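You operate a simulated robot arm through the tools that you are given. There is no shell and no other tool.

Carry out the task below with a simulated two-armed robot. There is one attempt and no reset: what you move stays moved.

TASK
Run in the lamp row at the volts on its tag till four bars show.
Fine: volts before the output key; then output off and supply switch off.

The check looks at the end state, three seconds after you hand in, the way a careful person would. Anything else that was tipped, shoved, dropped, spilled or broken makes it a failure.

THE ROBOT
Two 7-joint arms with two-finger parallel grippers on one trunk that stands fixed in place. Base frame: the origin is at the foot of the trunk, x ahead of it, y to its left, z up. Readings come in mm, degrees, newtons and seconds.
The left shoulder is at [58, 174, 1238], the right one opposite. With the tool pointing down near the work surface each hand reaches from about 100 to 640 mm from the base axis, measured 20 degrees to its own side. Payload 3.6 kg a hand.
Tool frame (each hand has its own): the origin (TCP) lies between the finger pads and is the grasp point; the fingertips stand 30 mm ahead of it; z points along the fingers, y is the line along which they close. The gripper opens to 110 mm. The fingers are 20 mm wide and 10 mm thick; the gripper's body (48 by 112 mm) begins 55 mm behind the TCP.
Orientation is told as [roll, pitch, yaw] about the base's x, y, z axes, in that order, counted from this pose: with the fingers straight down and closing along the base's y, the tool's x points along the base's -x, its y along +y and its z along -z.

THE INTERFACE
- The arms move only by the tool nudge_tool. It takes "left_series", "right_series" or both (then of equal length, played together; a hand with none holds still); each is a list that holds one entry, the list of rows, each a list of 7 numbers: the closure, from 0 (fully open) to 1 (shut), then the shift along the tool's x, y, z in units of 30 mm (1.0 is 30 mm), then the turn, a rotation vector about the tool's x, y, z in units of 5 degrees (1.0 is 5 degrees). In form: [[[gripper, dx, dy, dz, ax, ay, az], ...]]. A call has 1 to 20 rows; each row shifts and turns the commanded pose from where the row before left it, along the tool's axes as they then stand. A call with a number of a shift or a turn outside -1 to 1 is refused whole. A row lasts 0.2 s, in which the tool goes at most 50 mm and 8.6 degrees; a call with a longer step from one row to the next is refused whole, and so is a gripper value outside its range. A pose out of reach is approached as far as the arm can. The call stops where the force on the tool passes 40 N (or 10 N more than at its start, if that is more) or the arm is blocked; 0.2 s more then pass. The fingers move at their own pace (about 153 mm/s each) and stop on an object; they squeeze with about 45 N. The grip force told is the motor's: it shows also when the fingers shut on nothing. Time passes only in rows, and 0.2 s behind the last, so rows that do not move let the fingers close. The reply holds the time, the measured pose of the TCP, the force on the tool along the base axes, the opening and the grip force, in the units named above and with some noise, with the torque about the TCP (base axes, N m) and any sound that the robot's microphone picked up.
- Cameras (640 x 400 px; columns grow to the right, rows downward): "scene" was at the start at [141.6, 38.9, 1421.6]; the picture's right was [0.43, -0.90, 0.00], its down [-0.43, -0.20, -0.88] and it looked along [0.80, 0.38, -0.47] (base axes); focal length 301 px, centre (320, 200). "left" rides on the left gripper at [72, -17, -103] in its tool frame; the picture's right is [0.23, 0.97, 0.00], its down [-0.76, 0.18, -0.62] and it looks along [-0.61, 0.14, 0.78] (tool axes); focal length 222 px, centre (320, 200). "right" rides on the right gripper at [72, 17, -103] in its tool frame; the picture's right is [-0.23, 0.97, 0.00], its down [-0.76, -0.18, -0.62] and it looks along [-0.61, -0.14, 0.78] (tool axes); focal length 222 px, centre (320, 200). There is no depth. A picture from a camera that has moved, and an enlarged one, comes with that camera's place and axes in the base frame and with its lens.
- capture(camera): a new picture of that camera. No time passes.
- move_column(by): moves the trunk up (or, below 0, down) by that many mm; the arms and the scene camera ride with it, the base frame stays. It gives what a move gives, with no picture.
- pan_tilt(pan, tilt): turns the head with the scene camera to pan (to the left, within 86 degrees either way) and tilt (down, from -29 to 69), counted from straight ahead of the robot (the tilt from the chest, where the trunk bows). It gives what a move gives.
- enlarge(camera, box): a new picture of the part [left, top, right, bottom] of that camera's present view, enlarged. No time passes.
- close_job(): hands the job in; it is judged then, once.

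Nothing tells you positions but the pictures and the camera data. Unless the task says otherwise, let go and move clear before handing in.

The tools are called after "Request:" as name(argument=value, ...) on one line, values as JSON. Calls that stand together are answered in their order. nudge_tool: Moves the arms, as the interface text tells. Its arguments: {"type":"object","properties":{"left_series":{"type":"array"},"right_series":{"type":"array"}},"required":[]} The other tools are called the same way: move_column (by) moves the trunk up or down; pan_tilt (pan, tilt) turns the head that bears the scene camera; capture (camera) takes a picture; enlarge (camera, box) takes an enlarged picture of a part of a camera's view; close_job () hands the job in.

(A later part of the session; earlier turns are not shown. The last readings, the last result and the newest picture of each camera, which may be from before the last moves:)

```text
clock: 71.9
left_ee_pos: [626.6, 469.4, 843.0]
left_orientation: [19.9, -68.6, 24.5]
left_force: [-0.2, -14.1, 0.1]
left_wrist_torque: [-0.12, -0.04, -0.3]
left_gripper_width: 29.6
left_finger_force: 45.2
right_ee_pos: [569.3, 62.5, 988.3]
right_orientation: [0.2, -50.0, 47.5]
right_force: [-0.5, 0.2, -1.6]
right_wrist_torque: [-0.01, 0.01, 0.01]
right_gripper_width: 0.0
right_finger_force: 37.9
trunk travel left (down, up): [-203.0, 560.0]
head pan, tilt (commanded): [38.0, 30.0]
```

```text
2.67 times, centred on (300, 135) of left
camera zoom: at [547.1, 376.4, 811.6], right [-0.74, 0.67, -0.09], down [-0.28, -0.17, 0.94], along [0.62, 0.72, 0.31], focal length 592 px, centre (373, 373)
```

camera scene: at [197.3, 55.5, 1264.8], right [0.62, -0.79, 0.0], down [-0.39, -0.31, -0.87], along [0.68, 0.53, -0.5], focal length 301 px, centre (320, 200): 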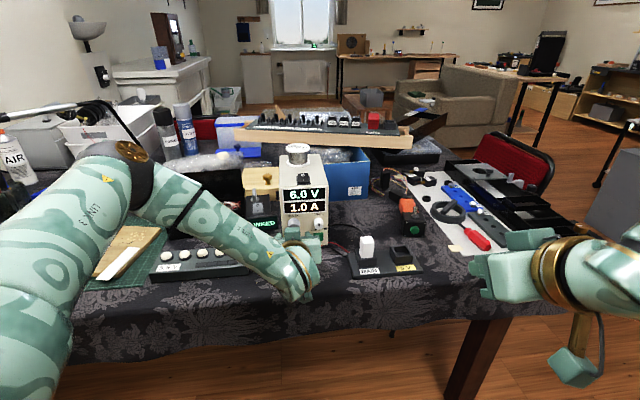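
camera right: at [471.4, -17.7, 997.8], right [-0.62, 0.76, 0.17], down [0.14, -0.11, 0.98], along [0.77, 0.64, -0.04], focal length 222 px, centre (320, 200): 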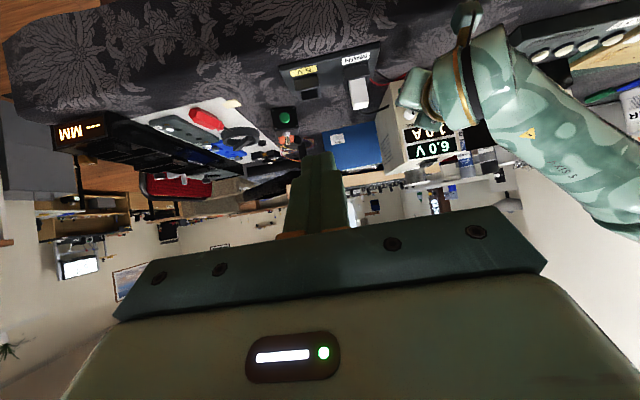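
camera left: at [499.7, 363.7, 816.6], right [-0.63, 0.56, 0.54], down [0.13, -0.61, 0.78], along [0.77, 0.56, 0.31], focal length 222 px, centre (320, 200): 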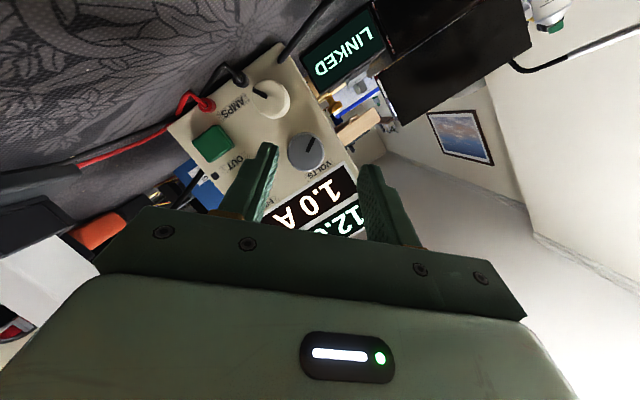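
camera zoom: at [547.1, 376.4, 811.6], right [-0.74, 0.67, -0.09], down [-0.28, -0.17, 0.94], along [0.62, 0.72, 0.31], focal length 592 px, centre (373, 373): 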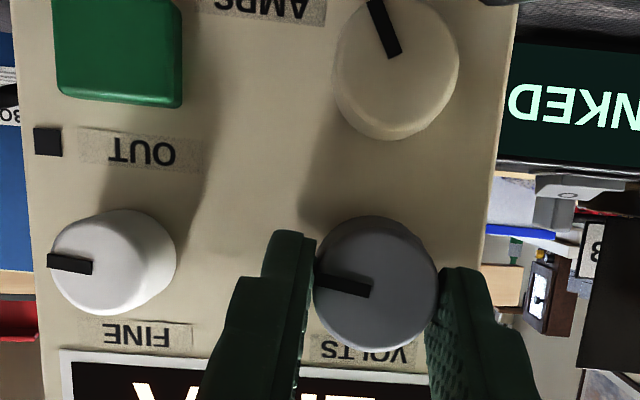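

The display reads 5.5 V. I'll release, back well off, and confirm it holds before touching the output key.

Request:
nudge_tool(left_series=[[[0.65, 0, 0, 0, 0, 0, 0], [0.5, 0, 0, 0, 0, 0, 0], [0.5, 0.12, 0, -0.33, 0, 0, 0], [0.5, 0.12, 0, -0.33, 0, 0, 0], [0.5, 0.12, 0, -0.33, 0, 0, 0], [0.5, 0.12, 0, -0.33, 0, 0, 0], [0.5, 0, 0, 0, 0.342, 0, -0.94]]])

Request:
enlarge(camera="left", box=[180, 30, 420, 200])

Request:
enlarge(camera="right", box=[340, 20, 520, 190])

Request:
capture(camera="scene")

```text
clock: 73.5
left_ee_pos: [596.6, 441.9, 843.9]
left_orientation: [6.4, -69.8, 37.3]
left_force: [-0.3, 1.5, 0.6]
left_wrist_torque: [-0.01, -0.02, 0.03]
left_gripper_width: 54.9
left_finger_force: 0.1
right_ee_pos: [568.8, 65.6, 989.3]
right_orientation: [0.0, -50.1, 47.7]
right_force: [0.7, 0.0, -1.3]
right_wrist_torque: [0.02, -0.04, 0.02]
right_gripper_width: 0.0
right_finger_force: 38.1
trunk travel left (down, up): [-203.0, 560.0]
head pan, tilt (commanded): [38.0, 30.0]
```

```text
2.35 times, centred on (300, 115) of left
camera zoom: at [518.1, 346.2, 812.6], right [-0.73, 0.66, -0.18], down [-0.33, -0.12, 0.94], along [0.6, 0.74, 0.31], focal length 523 px, centre (367, 400)
```

zoom: 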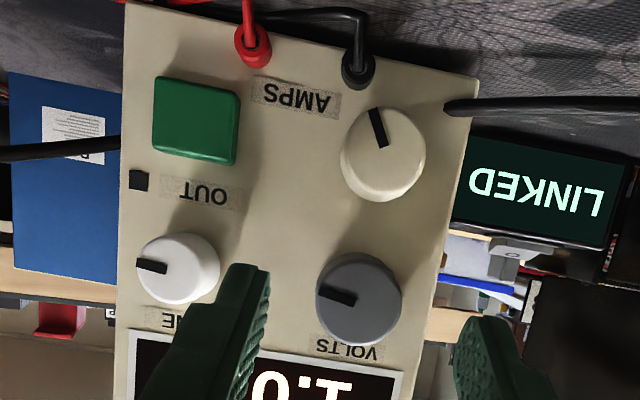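

```text
2.35 times, centred on (430, 105) of right
camera zoom: at [471.3, -17.4, 997.9], right [-0.62, 0.76, 0.17], down [0.14, -0.11, 0.98], along [0.77, 0.64, -0.04], focal length 523 px, centre (61, 424)
```

zoom: 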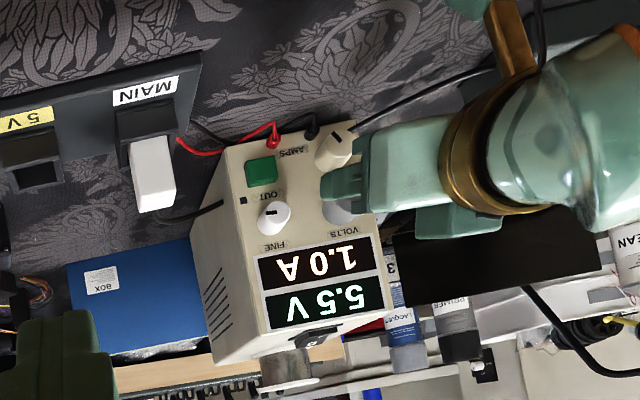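

```text
taken
camera scene: at [197.2, 55.7, 1264.9], right [0.62, -0.79, 0.0], down [-0.39, -0.31, -0.87], along [0.68, 0.53, -0.5], focal length 301 px, centre (320, 200)
```

scene: 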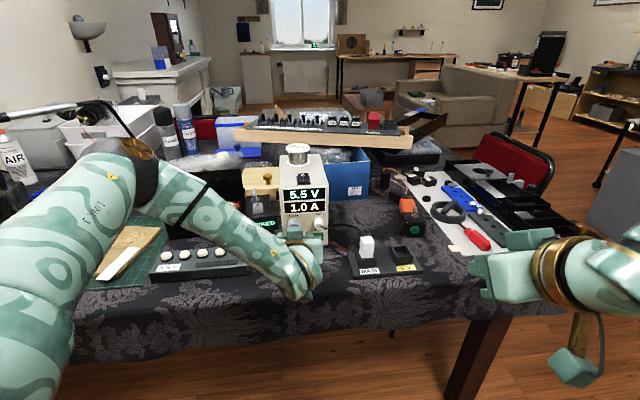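

5.5 V holds and nothing else changed. I'll shut the left fingers, tip the tool to 45° so the wrist camera clears the table, and line up in front of the green key ([692, 447, 789]).

Request:
nudge_tool(left_series=[[[1, 0, 0, 0, 0.15, 0, -0.41], [1, 0, 0, 0, 0, 1, 0], [1, 0, 0, 0, 0, 1, 0], [1, 0, 0, 0, 0, 1, 0], [1, 0, 0, 0, 0, 1, 0], [1, 0, 0, 0, 0, 1, 0]]])

```text
clock: 74.9
left_ee_pos: [595.8, 443.9, 844.1]
left_orientation: [-0.1, -44.8, 43.3]
left_force: [-1.7, 0.6, -0.1]
left_wrist_torque: [-0.01, 0.03, 0.03]
left_gripper_width: 0.1
left_finger_force: 37.8
right_ee_pos: [568.7, 64.4, 989.7]
right_orientation: [0.2, -49.9, 47.6]
right_force: [0.2, 0.0, 0.1]
right_wrist_torque: [0.02, 0.03, 0.01]
right_gripper_width: 0.0
right_finger_force: 37.7
trunk travel left (down, up): [-203.0, 560.0]
head pan, tilt (commanded): [38.0, 30.0]
```

Request:
nudge_tool(left_series=[[[1, 0.246, -0.731, 0.376, 0, 0, 0], [1, 0.246, -0.731, 0.376, 0, 0, 0], [1, 0.246, -0.731, 0.376, 0, 0, 0]]])

Request:
capture(camera="left")

Request:
enlarge(camera="right", box=[340, 20, 520, 190])

Request:
capture(camera="scene")

```text
clock: 75.7
left_ee_pos: [645.4, 399.0, 804.6]
left_orientation: [0.0, -44.9, 43.2]
left_force: [0.4, -1.4, 0.3]
left_wrist_torque: [0.02, -0.03, -0.02]
left_gripper_width: 0.0
left_finger_force: 37.2
right_ee_pos: [569.4, 64.4, 988.4]
right_orientation: [0.1, -50.0, 47.6]
right_force: [0.1, -0.5, 0.6]
right_wrist_torque: [-0.03, 0.03, 0.01]
right_gripper_width: 0.0
right_finger_force: 37.2
trunk travel left (down, up): [-203.0, 560.0]
head pan, tilt (commanded): [38.0, 30.0]
```

```text
taken
camera left: at [567.7, 300.5, 827.9], right [-0.78, 0.6, -0.16], down [-0.05, 0.2, 0.98], along [0.62, 0.78, -0.13], focal length 222 px, centre (320, 200)
```

left: 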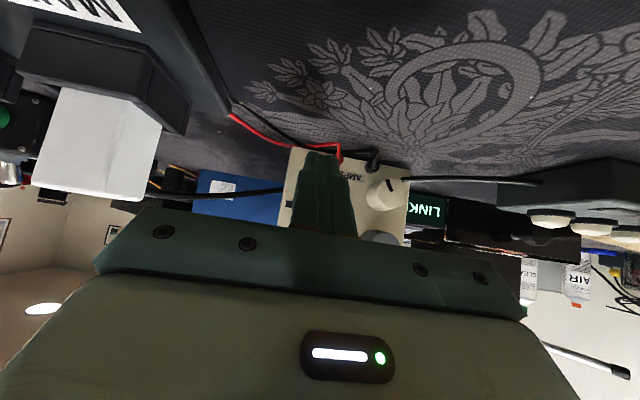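

```text
2.35 times, centred on (430, 105) of right
camera zoom: at [472.0, -17.9, 997.5], right [-0.62, 0.76, 0.18], down [0.14, -0.11, 0.98], along [0.77, 0.64, -0.04], focal length 523 px, centre (61, 424)
```

zoom: 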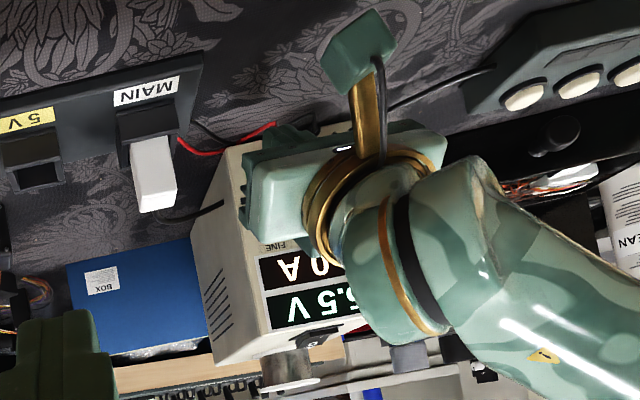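

```text
taken
camera scene: at [197.9, 55.1, 1264.7], right [0.62, -0.79, 0.0], down [-0.39, -0.31, -0.87], along [0.68, 0.53, -0.5], focal length 301 px, centre (320, 200)
```

scene: 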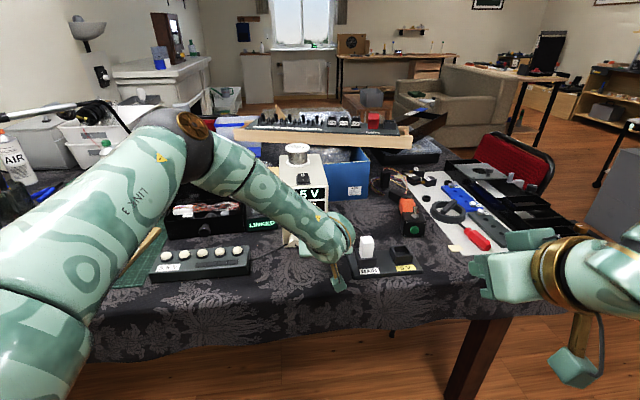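

The shut fingertips are lined up 38 mm in front of the key and the lamp row's bar strip is visible from the head. I'll approach 32 mm.

Request:
nudge_tool(left_series=[[[1, -0.25, 0, 0.25, 0, 0, 0], [1, -0.25, 0, 0.25, 0, 0, 0], [1, -0.25, 0, 0.25, 0, 0, 0]]])

Request:
enlarge(camera="left", box=[220, 110, 440, 250])

Request:
enlarge(camera="right", box=[340, 20, 520, 190])

```text
clock: 76.5
left_ee_pos: [668.6, 423.7, 803.5]
left_orientation: [-0.1, -44.9, 43.2]
left_force: [0.4, -0.3, -0.1]
left_wrist_torque: [-0.01, 0.02, 0.02]
left_gripper_width: 0.0
left_finger_force: 38.5
right_ee_pos: [569.6, 65.1, 988.6]
right_orientation: [0.1, -50.0, 47.5]
right_force: [-0.4, 0.0, 0.3]
right_wrist_torque: [-0.01, 0.02, 0.03]
right_gripper_width: 0.0
right_finger_force: 38.0
trunk travel left (down, up): [-203.0, 560.0]
head pan, tilt (commanded): [38.0, 30.0]
```

```text
2.86 times, centred on (330, 180) of left
camera zoom: at [590.1, 323.8, 828.0], right [-0.78, 0.6, -0.16], down [-0.05, 0.2, 0.98], along [0.62, 0.78, -0.13], focal length 635 px, centre (291, 257)
```

zoom: 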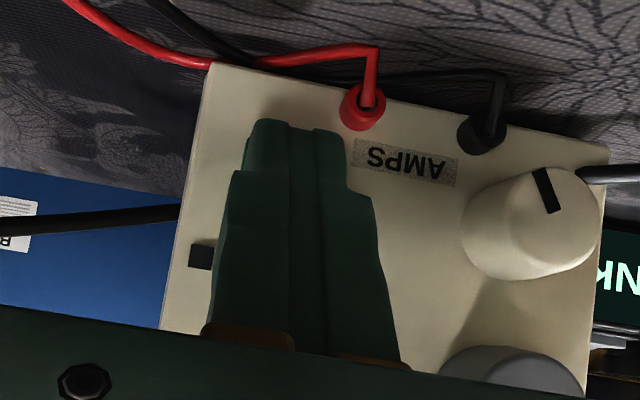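

```text
2.35 times, centred on (430, 105) of right
camera zoom: at [471.6, -17.6, 997.7], right [-0.62, 0.76, 0.17], down [0.14, -0.11, 0.98], along [0.77, 0.64, -0.04], focal length 523 px, centre (61, 424)
```

zoom: 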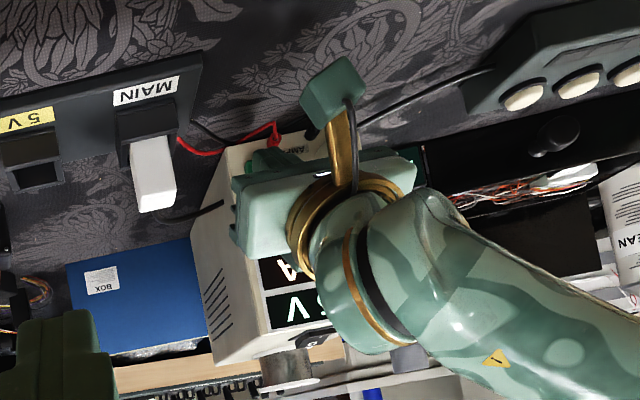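

The fingertips cover the key, about 4 mm away, just clear of the red jack. I'll press slowly.

Request:
nudge_tool(left_series=[[[1, -0.035, -0.067, 0.035, 0, 0, 0], [1, -0.035, 0, 0.035, 0, 0, 0], [1, -0.035, 0, 0.035, 0, 0, 0], [1, -0.035, 0, 0.035, 0, 0, 0]]])

Request:
enlarge(camera="scene", box=[140, 230, 260, 290])

Request:
enlarge(camera="left", box=[220, 110, 440, 250])

```text
clock: 77.5
left_ee_pos: [674.1, 425.9, 803.2]
left_orientation: [-0.1, -44.9, 43.1]
left_force: [-1.3, -0.5, -0.3]
left_wrist_torque: [-0.01, -0.01, 0.0]
left_gripper_width: 0.1
left_finger_force: 37.4
right_ee_pos: [568.4, 64.3, 988.1]
right_orientation: [0.1, -50.0, 47.6]
right_force: [0.4, -1.3, -0.5]
right_wrist_torque: [0.01, 0.02, 0.0]
right_gripper_width: 0.2
right_finger_force: 37.5
trunk travel left (down, up): [-203.0, 560.0]
head pan, tilt (commanded): [38.0, 30.0]
heard: click
```

```text
5.33 times, centred on (200, 260) of scene
camera zoom: at [197.2, 55.4, 1264.9], right [0.62, -0.79, 0.0], down [-0.39, -0.31, -0.87], along [0.68, 0.53, -0.5], focal length 1604 px, centre (960, -120)
```

zoom: 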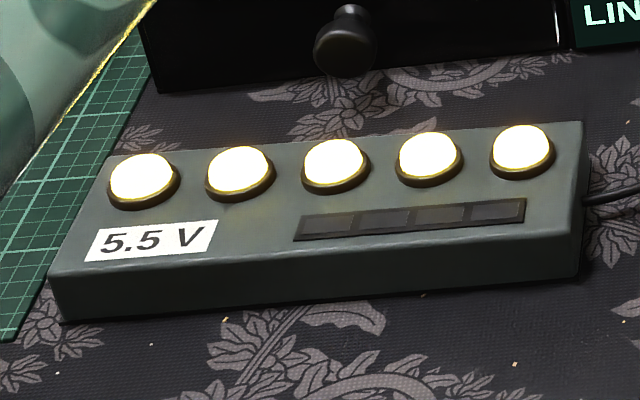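

```text
2.86 times, centred on (330, 180) of left
camera zoom: at [595.9, 325.7, 827.5], right [-0.78, 0.6, -0.16], down [-0.05, 0.2, 0.98], along [0.62, 0.77, -0.13], focal length 635 px, centre (291, 257)
```

zoom: 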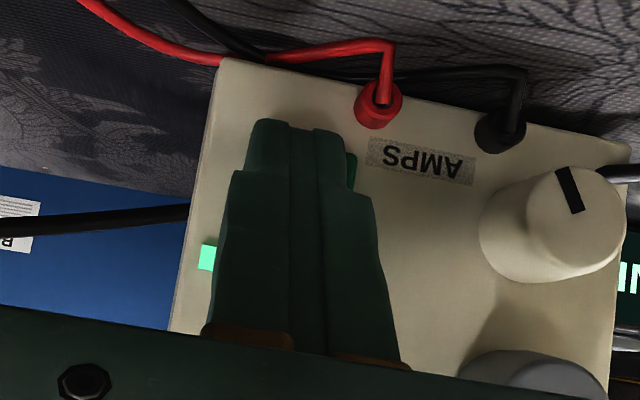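

A click: the OUT lamp is lit and all five lamps glow. I'll draw back 15 mm and watch the bars.

Request:
nudge_tool(left_series=[[[1, 0.18, 0, -0.18, 0, 0, 0], [1, 0.18, 0, -0.18, 0, 0, 0], [1, 0, 0, 0, 0, 0, 0], [1, 0, 0, 0, 0, 0, 0], [1, 0, 0, 0, 0, 0, 0]]])

Request:
enlarge(camera="scene", box=[140, 170, 340, 290])

Request:
enlarge(camera="right", box=[340, 20, 520, 190])

```text
clock: 78.7
left_ee_pos: [663.4, 414.0, 803.6]
left_orientation: [0.1, -44.8, 43.2]
left_force: [-0.2, -0.3, 0.6]
left_wrist_torque: [0.03, 0.03, 0.0]
left_gripper_width: 0.0
left_finger_force: 38.0
right_ee_pos: [570.2, 64.9, 988.6]
right_orientation: [0.1, -50.0, 47.6]
right_force: [-0.5, -1.0, 0.9]
right_wrist_torque: [0.01, -0.03, -0.04]
right_gripper_width: 0.2
right_finger_force: 37.9
trunk travel left (down, up): [-203.0, 560.0]
head pan, tilt (commanded): [38.0, 30.0]
```

```text
3.20 times, centred on (240, 230) of scene
camera zoom: at [197.3, 55.5, 1264.8], right [0.62, -0.79, 0.0], down [-0.39, -0.31, -0.87], along [0.68, 0.53, -0.5], focal length 963 px, centre (576, 104)
```

zoom: 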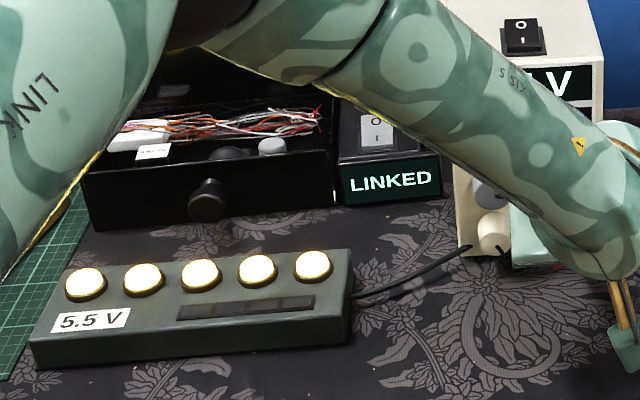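

```text
2.35 times, centred on (430, 105) of right
camera zoom: at [471.5, -17.6, 997.8], right [-0.62, 0.76, 0.17], down [0.14, -0.11, 0.98], along [0.77, 0.64, -0.04], focal length 523 px, centre (61, 424)
```

zoom: 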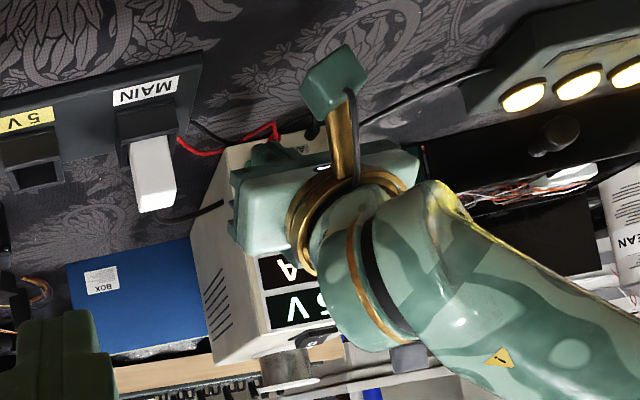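

The lamps are lit at 5.5 V; no bar yet. I'll wait in short spells and check the bars each time.

Request:
nudge_tool(left_series=[[[1, 0, 0, 0, 0, 0, 0], [1, 0, 0, 0, 0, 0, 0], [1, 0, 0, 0, 0, 0, 0], [1, 0, 0, 0, 0, 0, 0], [1, 0, 0, 0, 0, 0, 0], [1, 0, 0, 0, 0, 0, 0], [1, 0, 0, 0, 0, 0, 0], [1, 0, 0, 0, 0, 0, 0], [1, 0, 0, 0, 0, 0, 0], [1, 0, 0, 0, 0, 0, 0]]])

Request:
enlarge(camera="scene", box=[140, 230, 260, 290])

```text
clock: 80.9
left_ee_pos: [663.0, 415.8, 803.0]
left_orientation: [0.0, -44.8, 43.2]
left_force: [0.6, -0.1, -0.3]
left_wrist_torque: [0.05, -0.02, 0.0]
left_gripper_width: 0.0
left_finger_force: 38.0
right_ee_pos: [569.5, 64.6, 988.8]
right_orientation: [0.1, -50.0, 47.6]
right_force: [0.2, -1.0, -0.8]
right_wrist_torque: [0.03, -0.02, 0.01]
right_gripper_width: 0.0
right_finger_force: 37.5
trunk travel left (down, up): [-203.0, 560.0]
head pan, tilt (commanded): [38.0, 30.0]
```

```text
5.33 times, centred on (200, 260) of scene
camera zoom: at [197.3, 55.5, 1264.8], right [0.62, -0.79, 0.0], down [-0.39, -0.31, -0.87], along [0.68, 0.53, -0.5], focal length 1604 px, centre (960, -120)
```

zoom: 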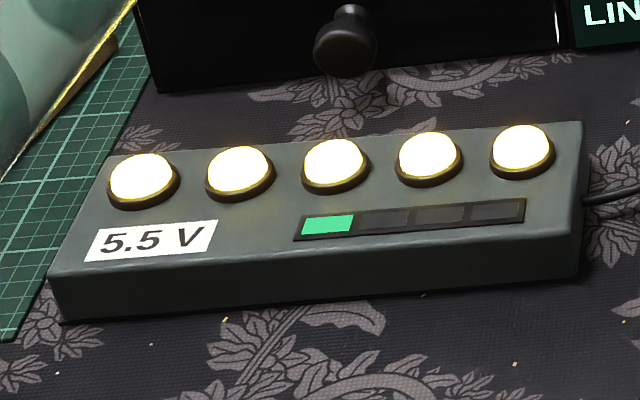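

One bar is lit. I keep waiting.

Request:
nudge_tool(left_series=[[[1, 0, 0, 0, 0, 0, 0], [1, 0, 0, 0, 0, 0, 0], [1, 0, 0, 0, 0, 0, 0], [1, 0, 0, 0, 0, 0, 0], [1, 0, 0, 0, 0, 0, 0], [1, 0, 0, 0, 0, 0, 0], [1, 0, 0, 0, 0, 0, 0], [1, 0, 0, 0, 0, 0, 0], [1, 0, 0, 0, 0, 0, 0], [1, 0, 0, 0, 0, 0, 0]]])

Request:
enlarge(camera="scene", box=[140, 230, 260, 290])

```text
clock: 83.1
left_ee_pos: [664.1, 414.5, 802.7]
left_orientation: [0.0, -44.8, 43.1]
left_force: [0.6, -0.7, 0.3]
left_wrist_torque: [-0.02, 0.01, 0.0]
left_gripper_width: 0.0
left_finger_force: 37.6
right_ee_pos: [568.5, 65.0, 988.7]
right_orientation: [0.1, -49.9, 47.6]
right_force: [0.2, -0.2, 0.5]
right_wrist_torque: [0.02, -0.02, 0.01]
right_gripper_width: 0.0
right_finger_force: 37.6
trunk travel left (down, up): [-203.0, 560.0]
head pan, tilt (commanded): [38.0, 30.0]
```

```text
5.33 times, centred on (200, 260) of scene
camera zoom: at [197.3, 55.5, 1264.8], right [0.62, -0.79, 0.0], down [-0.39, -0.31, -0.87], along [0.68, 0.53, -0.5], focal length 1604 px, centre (960, -120)
```

zoom: 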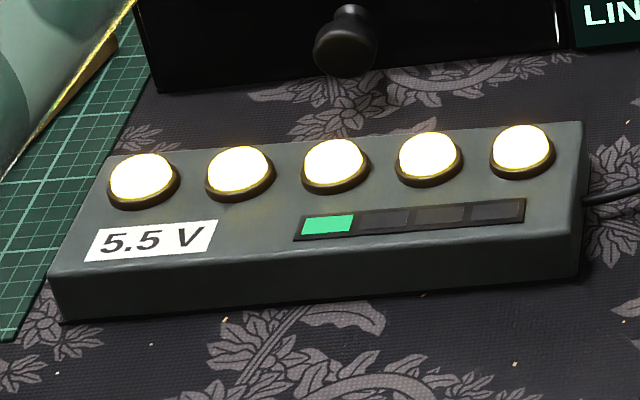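

Request:
nudge_tool(left_series=[[[1, 0, 0, 0, 0, 0, 0], [1, 0, 0, 0, 0, 0, 0], [1, 0, 0, 0, 0, 0, 0], [1, 0, 0, 0, 0, 0, 0], [1, 0, 0, 0, 0, 0, 0], [1, 0, 0, 0, 0, 0, 0], [1, 0, 0, 0, 0, 0, 0], [1, 0, 0, 0, 0, 0, 0], [1, 0, 0, 0, 0, 0, 0], [1, 0, 0, 0, 0, 0, 0]]])

Request:
enlarge(camera="scene", box=[140, 230, 260, 290])

```text
clock: 85.3
left_ee_pos: [663.7, 413.7, 803.5]
left_orientation: [0.1, -44.9, 43.2]
left_force: [0.5, 0.9, 0.6]
left_wrist_torque: [-0.03, 0.01, 0.02]
left_gripper_width: 0.0
left_finger_force: 38.0
right_ee_pos: [568.6, 65.6, 989.9]
right_orientation: [0.1, -50.1, 47.6]
right_force: [0.6, 0.6, 0.0]
right_wrist_torque: [-0.02, 0.0, -0.02]
right_gripper_width: 0.1
right_finger_force: 37.4
trunk travel left (down, up): [-203.0, 560.0]
head pan, tilt (commanded): [38.0, 30.0]
```

```text
5.33 times, centred on (200, 260) of scene
camera zoom: at [197.3, 55.5, 1264.8], right [0.62, -0.79, 0.0], down [-0.39, -0.31, -0.87], along [0.68, 0.53, -0.5], focal length 1604 px, centre (960, -120)
```

zoom: 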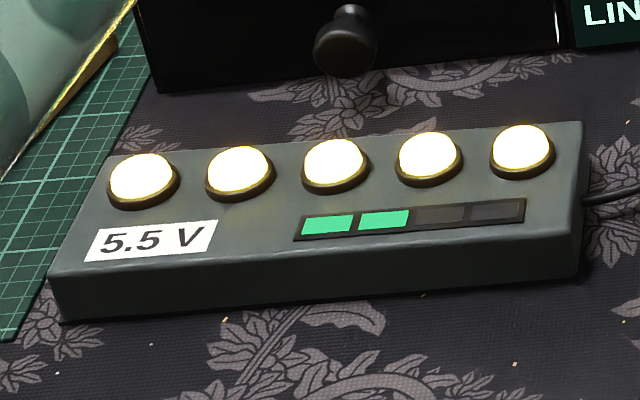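

Two bars. On I wait.

Request:
nudge_tool(left_series=[[[1, 0, 0, 0, 0, 0, 0], [1, 0, 0, 0, 0, 0, 0], [1, 0, 0, 0, 0, 0, 0], [1, 0, 0, 0, 0, 0, 0], [1, 0, 0, 0, 0, 0, 0], [1, 0, 0, 0, 0, 0, 0], [1, 0, 0, 0, 0, 0, 0], [1, 0, 0, 0, 0, 0, 0], [1, 0, 0, 0, 0, 0, 0], [1, 0, 0, 0, 0, 0, 0], [1, 0, 0, 0, 0, 0, 0], [1, 0, 0, 0, 0, 0, 0], [1, 0, 0, 0, 0, 0, 0], [1, 0, 0, 0, 0, 0, 0]]])

Request:
enlarge(camera="scene", box=[140, 230, 260, 290])

```text
clock: 88.3
left_ee_pos: [664.5, 414.2, 803.9]
left_orientation: [0.0, -45.0, 43.2]
left_force: [-0.1, 0.6, 0.4]
left_wrist_torque: [0.01, 0.0, 0.03]
left_gripper_width: 0.0
left_finger_force: 37.7
right_ee_pos: [569.4, 64.8, 988.5]
right_orientation: [0.1, -50.0, 47.6]
right_force: [-1.0, -0.7, 0.5]
right_wrist_torque: [-0.02, 0.03, -0.01]
right_gripper_width: 0.0
right_finger_force: 38.0
trunk travel left (down, up): [-203.0, 560.0]
head pan, tilt (commanded): [38.0, 30.0]
```

```text
5.33 times, centred on (200, 260) of scene
camera zoom: at [197.3, 55.5, 1264.8], right [0.62, -0.79, 0.0], down [-0.39, -0.31, -0.87], along [0.68, 0.53, -0.5], focal length 1604 px, centre (960, -120)
```

zoom: 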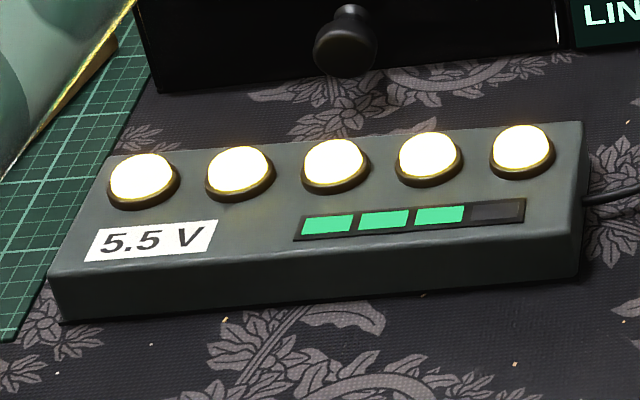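

Three bars.

Request:
nudge_tool(left_series=[[[1, 0, 0, 0, 0, 0, 0], [1, 0, 0, 0, 0, 0, 0], [1, 0, 0, 0, 0, 0, 0], [1, 0, 0, 0, 0, 0, 0], [1, 0, 0, 0, 0, 0, 0], [1, 0, 0, 0, 0, 0, 0], [1, 0, 0, 0, 0, 0, 0], [1, 0, 0, 0, 0, 0, 0], [1, 0, 0, 0, 0, 0, 0], [1, 0, 0, 0, 0, 0, 0], [1, 0, 0, 0, 0, 0, 0]]])

Request:
enlarge(camera="scene", box=[140, 230, 260, 290])

```text
clock: 90.7
left_ee_pos: [664.2, 415.1, 804.2]
left_orientation: [0.0, -44.9, 43.1]
left_force: [-0.4, 0.5, -1.4]
left_wrist_torque: [0.01, -0.03, 0.0]
left_gripper_width: 0.2
left_finger_force: 37.9
right_ee_pos: [568.4, 65.0, 988.8]
right_orientation: [0.2, -50.0, 47.5]
right_force: [0.0, 0.2, -0.2]
right_wrist_torque: [0.03, 0.01, 0.0]
right_gripper_width: 0.2
right_finger_force: 37.5
trunk travel left (down, up): [-203.0, 560.0]
head pan, tilt (commanded): [38.0, 30.0]
```

```text
5.33 times, centred on (200, 260) of scene
camera zoom: at [197.3, 55.5, 1264.8], right [0.62, -0.79, 0.0], down [-0.39, -0.31, -0.87], along [0.68, 0.53, -0.5], focal length 1604 px, centre (960, -120)
```

zoom: 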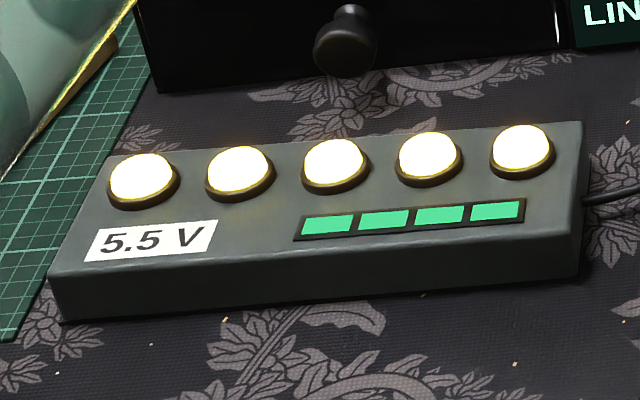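

Four bars show. I'll press the output key again at once.

Request:
nudge_tool(left_series=[[[1, -0.21, 0, 0.21, 0, 0, 0], [1, -0.035, 0, 0.035, 0, 0, 0], [1, -0.035, 0, 0.035, 0, 0, 0], [1, -0.035, 0, 0.035, 0, 0, 0], [1, -0.035, 0, 0.035, 0, 0, 0]]])

Request:
enlarge(camera="scene", box=[140, 230, 260, 290])

Request:
enlarge(camera="left", box=[220, 110, 440, 250])

```text
clock: 91.9
left_ee_pos: [675.0, 426.5, 805.6]
left_orientation: [0.1, -44.9, 43.2]
left_force: [-1.6, -2.3, -0.5]
left_wrist_torque: [-0.02, 0.02, -0.02]
left_gripper_width: 0.0
left_finger_force: 37.5
right_ee_pos: [568.9, 63.3, 988.7]
right_orientation: [0.1, -49.9, 47.5]
right_force: [-0.8, -0.1, 0.9]
right_wrist_torque: [0.01, 0.01, -0.01]
right_gripper_width: 0.0
right_finger_force: 37.8
trunk travel left (down, up): [-203.0, 560.0]
head pan, tilt (commanded): [38.0, 30.0]
heard: click
```

```text
5.33 times, centred on (200, 260) of scene
camera zoom: at [197.3, 55.3, 1264.8], right [0.62, -0.79, 0.0], down [-0.39, -0.31, -0.87], along [0.68, 0.53, -0.5], focal length 1604 px, centre (960, -120)
```

zoom: 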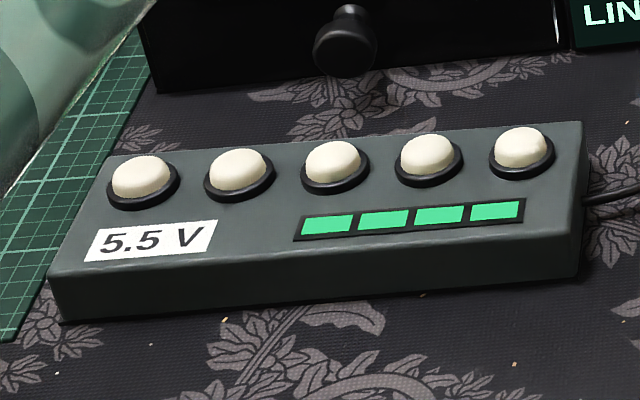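

```text
2.86 times, centred on (330, 180) of left
camera zoom: at [596.4, 326.1, 828.5], right [-0.78, 0.6, -0.16], down [-0.05, 0.2, 0.98], along [0.62, 0.77, -0.13], focal length 635 px, centre (291, 257)
```

zoom: 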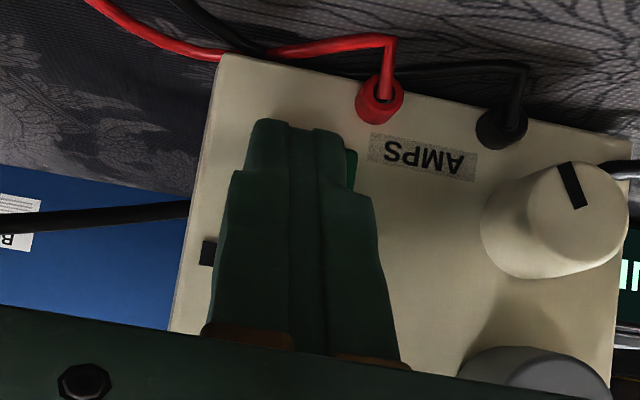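

The lamps are out, four bars stay lit and the OUT light is off. I'll withdraw the fingers and rise to look at the supply switch on top.

Request:
nudge_tool(left_series=[[[1, 0.3, 0, -0.3, 0, 0, 0], [1, 0.47, 0, -0.47, 0, 0, 0], [1, 0.47, 0, -0.47, 0, 0, 0], [1, -0.7, 0, -0.7, 0, 0, 0], [1, -0.7, 0, -0.7, 0, 0, 0], [1, -0.7, 0, -0.7, 0, 0, 0], [1, -0.7, 0, -0.7, 0, 0, 0], [1, -0.7, 0, -0.7, 0, 0, 0], [1, -0.7, 0, -0.7, 0, 0, 0], [1, -0.5, 0, -0.5, 0, 0, 0]]])

Request:
capture(camera="left")

Request:
capture(camera="scene")

Request:
enlarge(camera="right", box=[340, 20, 520, 190])

```text
clock: 94.1
left_ee_pos: [637.1, 390.5, 1006.1]
left_orientation: [0.0, -45.0, 43.1]
left_force: [0.0, 0.2, 0.0]
left_wrist_torque: [-0.01, -0.02, 0.0]
left_gripper_width: 0.0
left_finger_force: 36.7
right_ee_pos: [568.1, 65.5, 988.5]
right_orientation: [0.1, -50.0, 47.5]
right_force: [0.3, 0.2, 0.4]
right_wrist_torque: [0.01, 0.02, 0.02]
right_gripper_width: 0.0
right_finger_force: 37.7
trunk travel left (down, up): [-203.0, 560.0]
head pan, tilt (commanded): [38.0, 30.0]
```

```text
taken
camera left: at [558.9, 291.6, 1029.1], right [-0.78, 0.6, -0.16], down [-0.05, 0.2, 0.98], along [0.62, 0.78, -0.13], focal length 222 px, centre (320, 200)
```

left: 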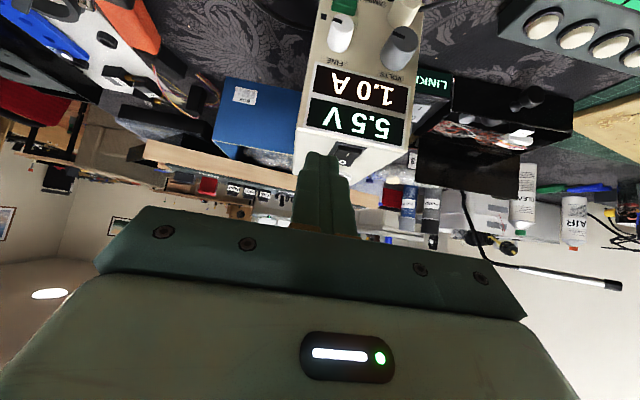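

```text
taken
camera scene: at [197.0, 55.4, 1264.9], right [0.62, -0.79, 0.0], down [-0.39, -0.31, -0.87], along [0.68, 0.53, -0.5], focal length 301 px, centre (320, 200)
```

scene: 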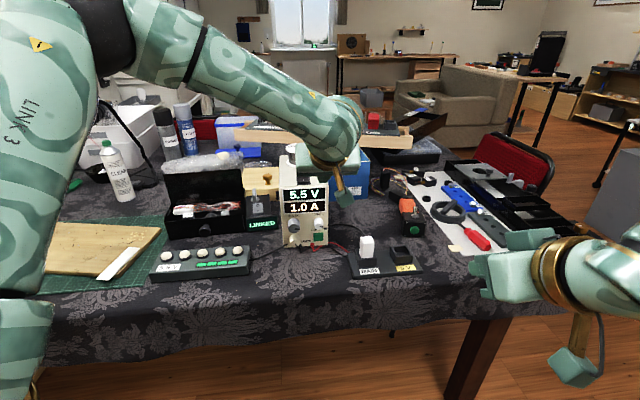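

```text
2.35 times, centred on (430, 105) of right
camera zoom: at [471.2, -17.7, 998.0], right [-0.62, 0.76, 0.17], down [0.14, -0.11, 0.98], along [0.77, 0.64, -0.04], focal length 523 px, centre (61, 424)
```

zoom: 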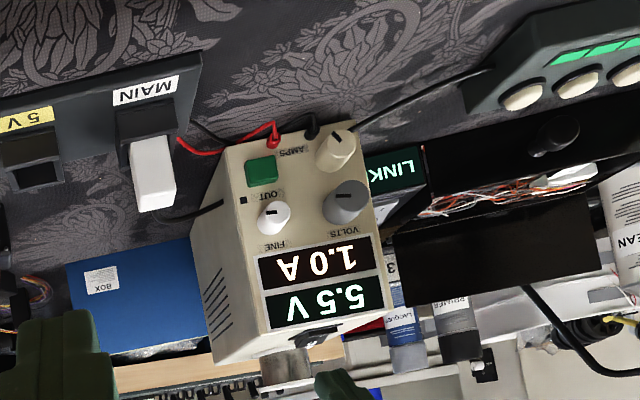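

The whole panel is in view: 5.5 V, output off. I'll enlarge the rocker on top from the head and from both wrists.

Request:
enlarge(camera="scene", box=[265, 130, 365, 230])

Request:
enlarge(camera="right", box=[410, 120, 490, 190])

Request:
enlarge(camera="left", box=[280, 80, 430, 210])

```text
4.00 times, centred on (315, 180) of scene
camera zoom: at [197.0, 55.4, 1264.9], right [0.62, -0.79, 0.0], down [-0.39, -0.31, -0.87], along [0.68, 0.53, -0.5], focal length 1203 px, centre (340, 280)
```

zoom: 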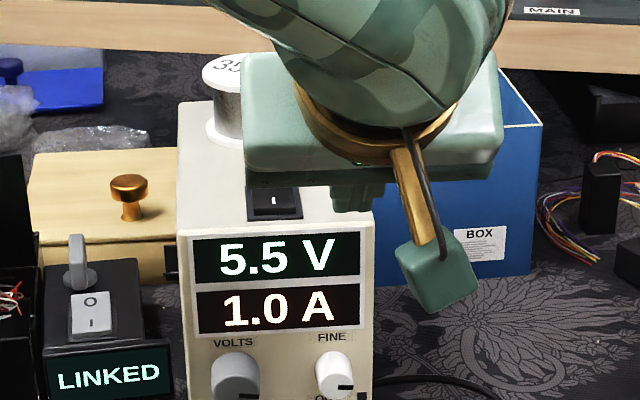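

```text
5.71 times, centred on (450, 155) of right
camera zoom: at [471.2, -17.7, 998.0], right [-0.62, 0.76, 0.17], down [0.14, -0.11, 0.98], along [0.77, 0.64, -0.04], focal length 1269 px, centre (-423, 457)
```

zoom: 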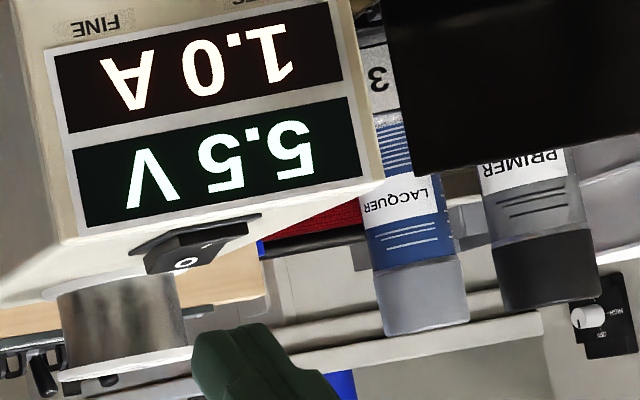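

```text
3.08 times, centred on (355, 145) of left
camera zoom: at [558.9, 291.6, 1029.1], right [-0.78, 0.6, -0.16], down [-0.05, 0.2, 0.98], along [0.62, 0.78, -0.13], focal length 684 px, centre (212, 369)
```

zoom: 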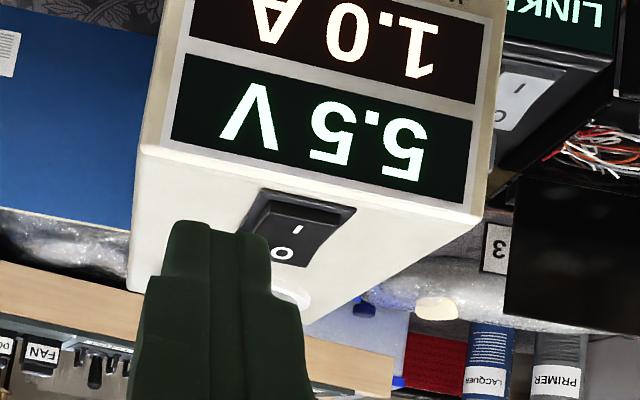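

The rocker's O side (far end) stands up at about [704, 505, 947], with the spool some 50 mm behind it. I'll bring the shut fingertips above it, 25 mm clear.

Request:
nudge_tool(left_series=[[[1, -0.657, 0.314, 0.728, 0, 0, 0], [1, -0.657, 0.314, 0.728, 0, 0, 0], [1, -0.657, 0.314, 0.728, 0, 0, 0], [1, -0.657, 0.314, 0.728, 0, 0, 0]]])

Request:
enlarge(camera="left", box=[220, 60, 440, 210])

Request:
enlarge(camera="right", box=[390, 90, 510, 200])

Request:
enlarge(camera="scene", box=[240, 100, 380, 230])

```text
clock: 95.1
left_ee_pos: [699.8, 496.8, 995.4]
left_orientation: [0.0, -44.7, 43.0]
left_force: [0.0, -0.3, 0.4]
left_wrist_torque: [0.0, 0.0, -0.01]
left_gripper_width: 0.0
left_finger_force: 38.1
right_ee_pos: [570.4, 63.5, 988.4]
right_orientation: [0.2, -49.9, 47.6]
right_force: [0.8, -0.3, -0.5]
right_wrist_torque: [0.01, -0.03, 0.0]
right_gripper_width: 0.0
right_finger_force: 37.6
trunk travel left (down, up): [-203.0, 560.0]
head pan, tilt (commanded): [38.0, 30.0]
```

```text
2.67 times, centred on (330, 135) of left
camera zoom: at [620.2, 397.9, 1018.6], right [-0.78, 0.6, -0.16], down [-0.05, 0.2, 0.98], along [0.62, 0.77, -0.13], focal length 592 px, centre (293, 373)
```

zoom: 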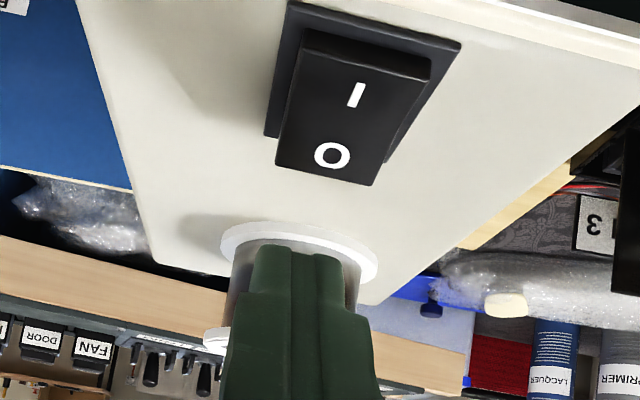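

```text
3.64 times, centred on (450, 145) of right
camera zoom: at [471.9, -17.3, 997.5], right [-0.62, 0.76, 0.17], down [0.14, -0.11, 0.98], along [0.77, 0.64, -0.04], focal length 808 px, centre (-153, 400)
```

zoom: 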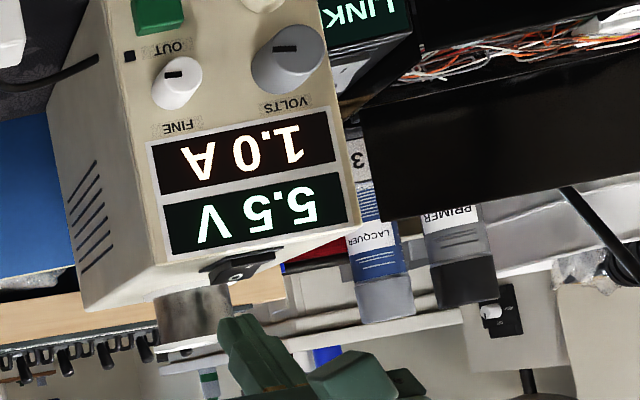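

```text
3.08 times, centred on (310, 165) of scene
camera zoom: at [197.8, 55.9, 1264.7], right [0.62, -0.79, 0.0], down [-0.39, -0.31, -0.87], along [0.68, 0.53, -0.5], focal length 926 px, centre (351, 308)
```

zoom: 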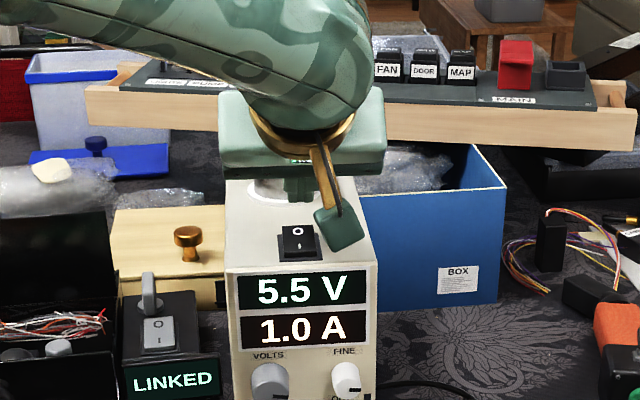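

The fingertips hang just above and behind the O mark, well short of the spool. I'll shift 3 mm left and come down to just above the rocker.

Request:
nudge_tool(left_series=[[[1, 0.165, 0.05, 0.165, 0, 0, 0], [1, 0.165, 0.05, 0.165, 0, 0, 0]]])

Request:
enlarge(camera="left", box=[220, 60, 440, 210])

Request:
enlarge(camera="right", box=[390, 90, 510, 200])

```text
clock: 95.7
left_ee_pos: [695.2, 499.2, 980.8]
left_orientation: [0.0, -45.0, 43.2]
left_force: [-1.6, 0.1, -0.2]
left_wrist_torque: [0.03, 0.03, -0.02]
left_gripper_width: 0.0
left_finger_force: 37.3
right_ee_pos: [569.6, 64.3, 988.2]
right_orientation: [0.1, -49.9, 47.6]
right_force: [0.2, 0.2, 0.1]
right_wrist_torque: [-0.01, -0.03, 0.04]
right_gripper_width: 0.0
right_finger_force: 37.6
trunk travel left (down, up): [-203.0, 560.0]
head pan, tilt (commanded): [38.0, 30.0]
```

```text
2.67 times, centred on (330, 135) of left
camera zoom: at [617.1, 400.0, 1005.3], right [-0.78, 0.6, -0.16], down [-0.05, 0.2, 0.98], along [0.62, 0.77, -0.13], focal length 592 px, centre (293, 373)
```

zoom: 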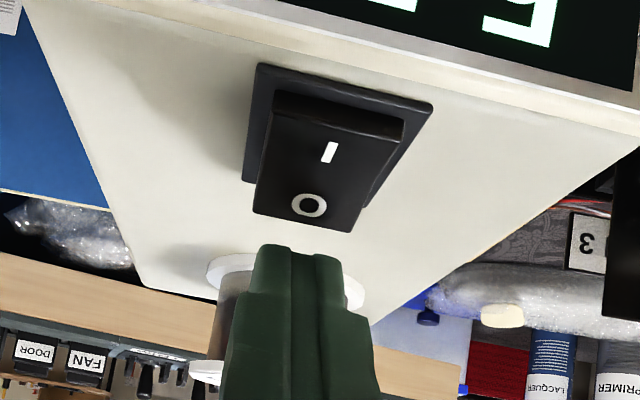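

```text
3.64 times, centred on (450, 145) of right
camera zoom: at [471.4, -17.6, 997.9], right [-0.62, 0.76, 0.17], down [0.14, -0.11, 0.98], along [0.77, 0.64, -0.04], focal length 808 px, centre (-153, 400)
```

zoom: 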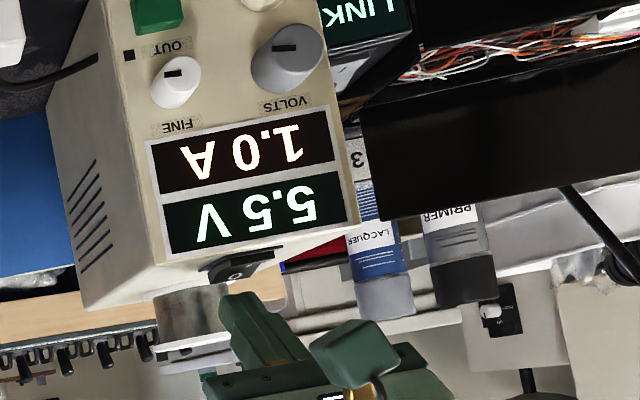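

The tip edge is about 5 mm above the O side. I'll press down slowly.

Request:
nudge_tool(left_series=[[[1, 0.035, 0, 0.035, 0, 0, 0], [1, 0.035, 0, 0.035, 0, 0, 0], [1, 0.035, 0, 0.035, 0, 0, 0], [1, 0.035, 0, 0.035, 0, 0, 0], [1, 0.035, 0, 0.035, 0, 0, 0]]])

Request:
enlarge(camera="left", box=[220, 60, 440, 210])

Request:
enlarge(camera="right", box=[390, 90, 510, 200])

```text
clock: 96.9
left_ee_pos: [693.4, 499.3, 975.1]
left_orientation: [0.1, -44.9, 43.2]
left_force: [0.4, -0.2, 1.6]
left_wrist_torque: [0.0, -0.02, 0.05]
left_gripper_width: 0.2
left_finger_force: 37.7
right_ee_pos: [569.2, 63.7, 989.4]
right_orientation: [0.2, -50.0, 47.7]
right_force: [0.1, 0.3, -0.1]
right_wrist_torque: [0.02, -0.01, 0.0]
right_gripper_width: 0.0
right_finger_force: 38.0
trunk travel left (down, up): [-203.0, 560.0]
head pan, tilt (commanded): [38.0, 30.0]
```

```text
2.67 times, centred on (330, 135) of left
camera zoom: at [616.0, 400.9, 999.1], right [-0.78, 0.6, -0.16], down [-0.05, 0.2, 0.98], along [0.62, 0.78, -0.12], focal length 592 px, centre (293, 373)
```

zoom: 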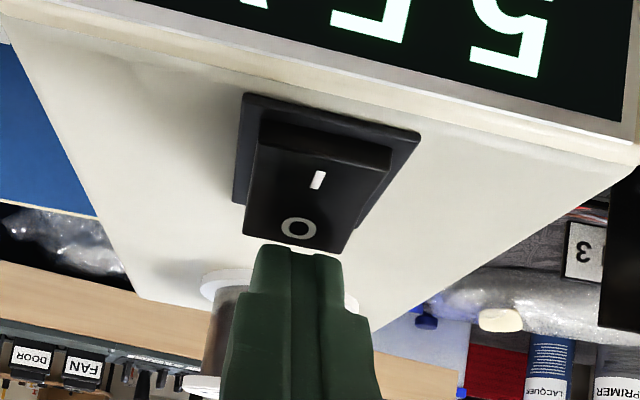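

```text
3.64 times, centred on (450, 145) of right
camera zoom: at [471.4, -17.6, 997.9], right [-0.62, 0.76, 0.17], down [0.14, -0.11, 0.98], along [0.77, 0.64, -0.04], focal length 808 px, centre (-153, 400)
```

zoom: 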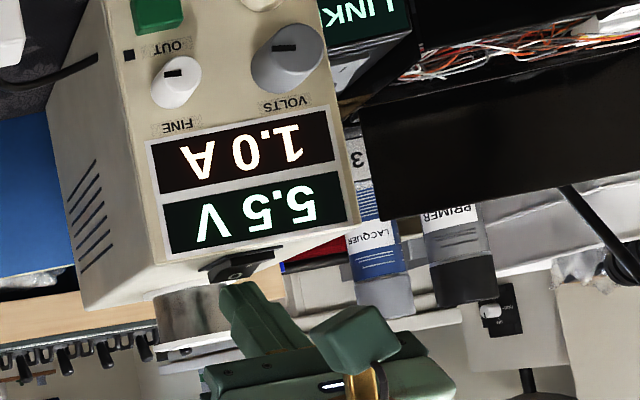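

Contact is just beginning. I press on in small steps.

Request:
nudge_tool(left_series=[[[1, 0.035, 0, 0.035, 0, 0, 0], [1, 0.035, 0, 0.035, 0, 0, 0], [1, 0.035, 0, 0.035, 0, 0, 0]]])

Request:
enlarge(camera="right", box=[390, 90, 510, 200])

Request:
enlarge(camera="left", box=[220, 60, 440, 210])

```text
clock: 97.7
left_ee_pos: [694.0, 500.3, 972.7]
left_orientation: [0.0, -44.9, 43.3]
left_force: [1.1, 2.5, 5.5]
left_wrist_torque: [0.08, -0.11, 0.0]
left_gripper_width: 0.0
left_finger_force: 37.4
right_ee_pos: [568.5, 63.4, 988.6]
right_orientation: [0.1, -49.9, 47.6]
right_force: [0.1, -0.2, 0.8]
right_wrist_torque: [-0.02, 0.01, -0.01]
right_gripper_width: 0.1
right_finger_force: 37.5
trunk travel left (down, up): [-203.0, 560.0]
head pan, tilt (commanded): [38.0, 30.0]
```

```text
3.64 times, centred on (450, 145) of right
camera zoom: at [471.1, -17.6, 998.1], right [-0.62, 0.76, 0.17], down [0.14, -0.11, 0.98], along [0.77, 0.64, -0.04], focal length 808 px, centre (-153, 400)
```

zoom: 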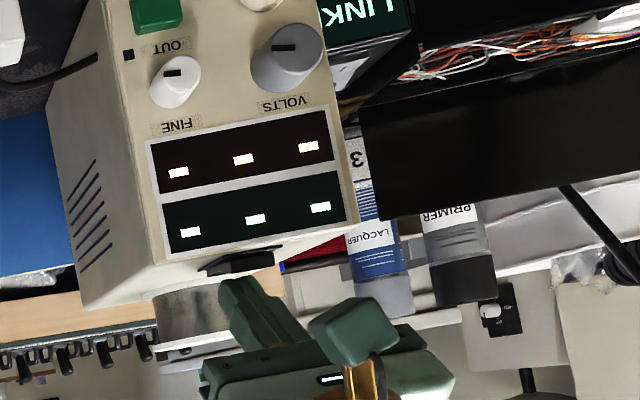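

```text
2.67 times, centred on (330, 135) of left
camera zoom: at [615.6, 400.6, 995.6], right [-0.78, 0.6, -0.16], down [-0.05, 0.2, 0.98], along [0.62, 0.78, -0.12], focal length 592 px, centre (293, 373)
```

zoom: 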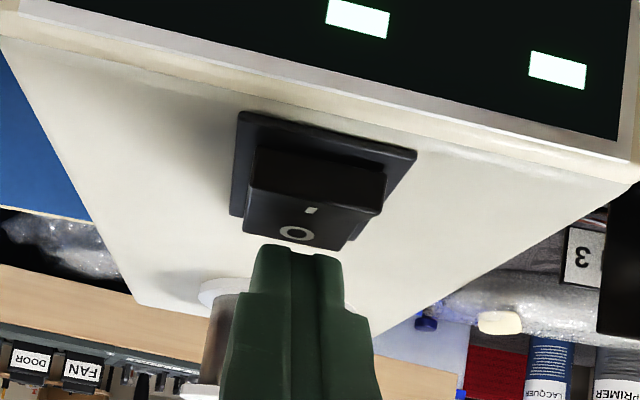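

The display went to dashes and the rocker is tipping over; I'll press it fully home.

Request:
nudge_tool(left_series=[[[1, 0.035, 0, 0.035, 0, 0, 0], [1, 0.035, 0, 0.035, 0, 0, 0]]])

Request:
enlarge(camera="right", box=[390, 90, 510, 200])

Request:
enlarge(camera="left", box=[220, 60, 440, 210])

```text
clock: 98.3
left_ee_pos: [694.4, 499.2, 972.0]
left_orientation: [-0.1, -45.3, 43.3]
left_force: [3.3, 5.9, 22.3]
left_wrist_torque: [0.44, -0.34, 0.08]
left_gripper_width: 0.0
left_finger_force: 37.8
right_ee_pos: [567.5, 63.8, 990.9]
right_orientation: [-0.1, -50.1, 47.8]
right_force: [-0.6, -0.6, -0.2]
right_wrist_torque: [-0.01, -0.02, 0.01]
right_gripper_width: 0.0
right_finger_force: 37.8
trunk travel left (down, up): [-203.0, 560.0]
head pan, tilt (commanded): [38.0, 30.0]
```

```text
3.64 times, centred on (450, 145) of right
camera zoom: at [469.8, -18.0, 999.1], right [-0.62, 0.76, 0.17], down [0.14, -0.11, 0.98], along [0.77, 0.64, -0.04], focal length 808 px, centre (-153, 400)
```

zoom: 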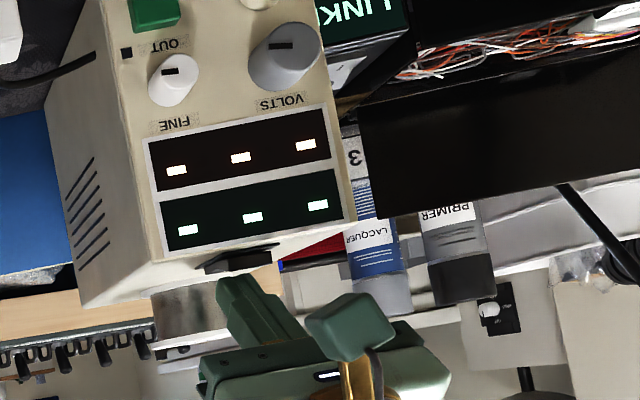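

```text
2.67 times, centred on (330, 135) of left
camera zoom: at [615.4, 400.5, 994.8], right [-0.78, 0.6, -0.16], down [-0.06, 0.2, 0.98], along [0.62, 0.78, -0.12], focal length 592 px, centre (293, 373)
```

zoom: 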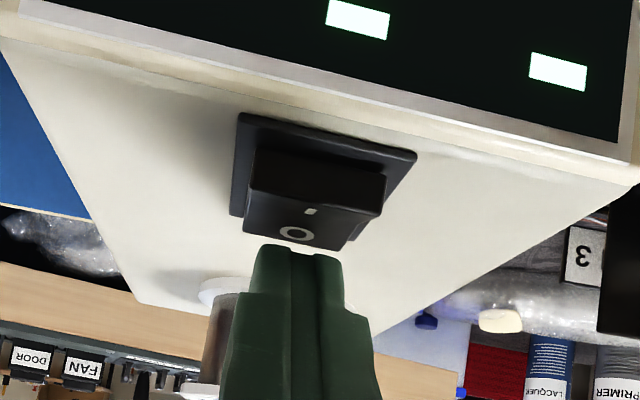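

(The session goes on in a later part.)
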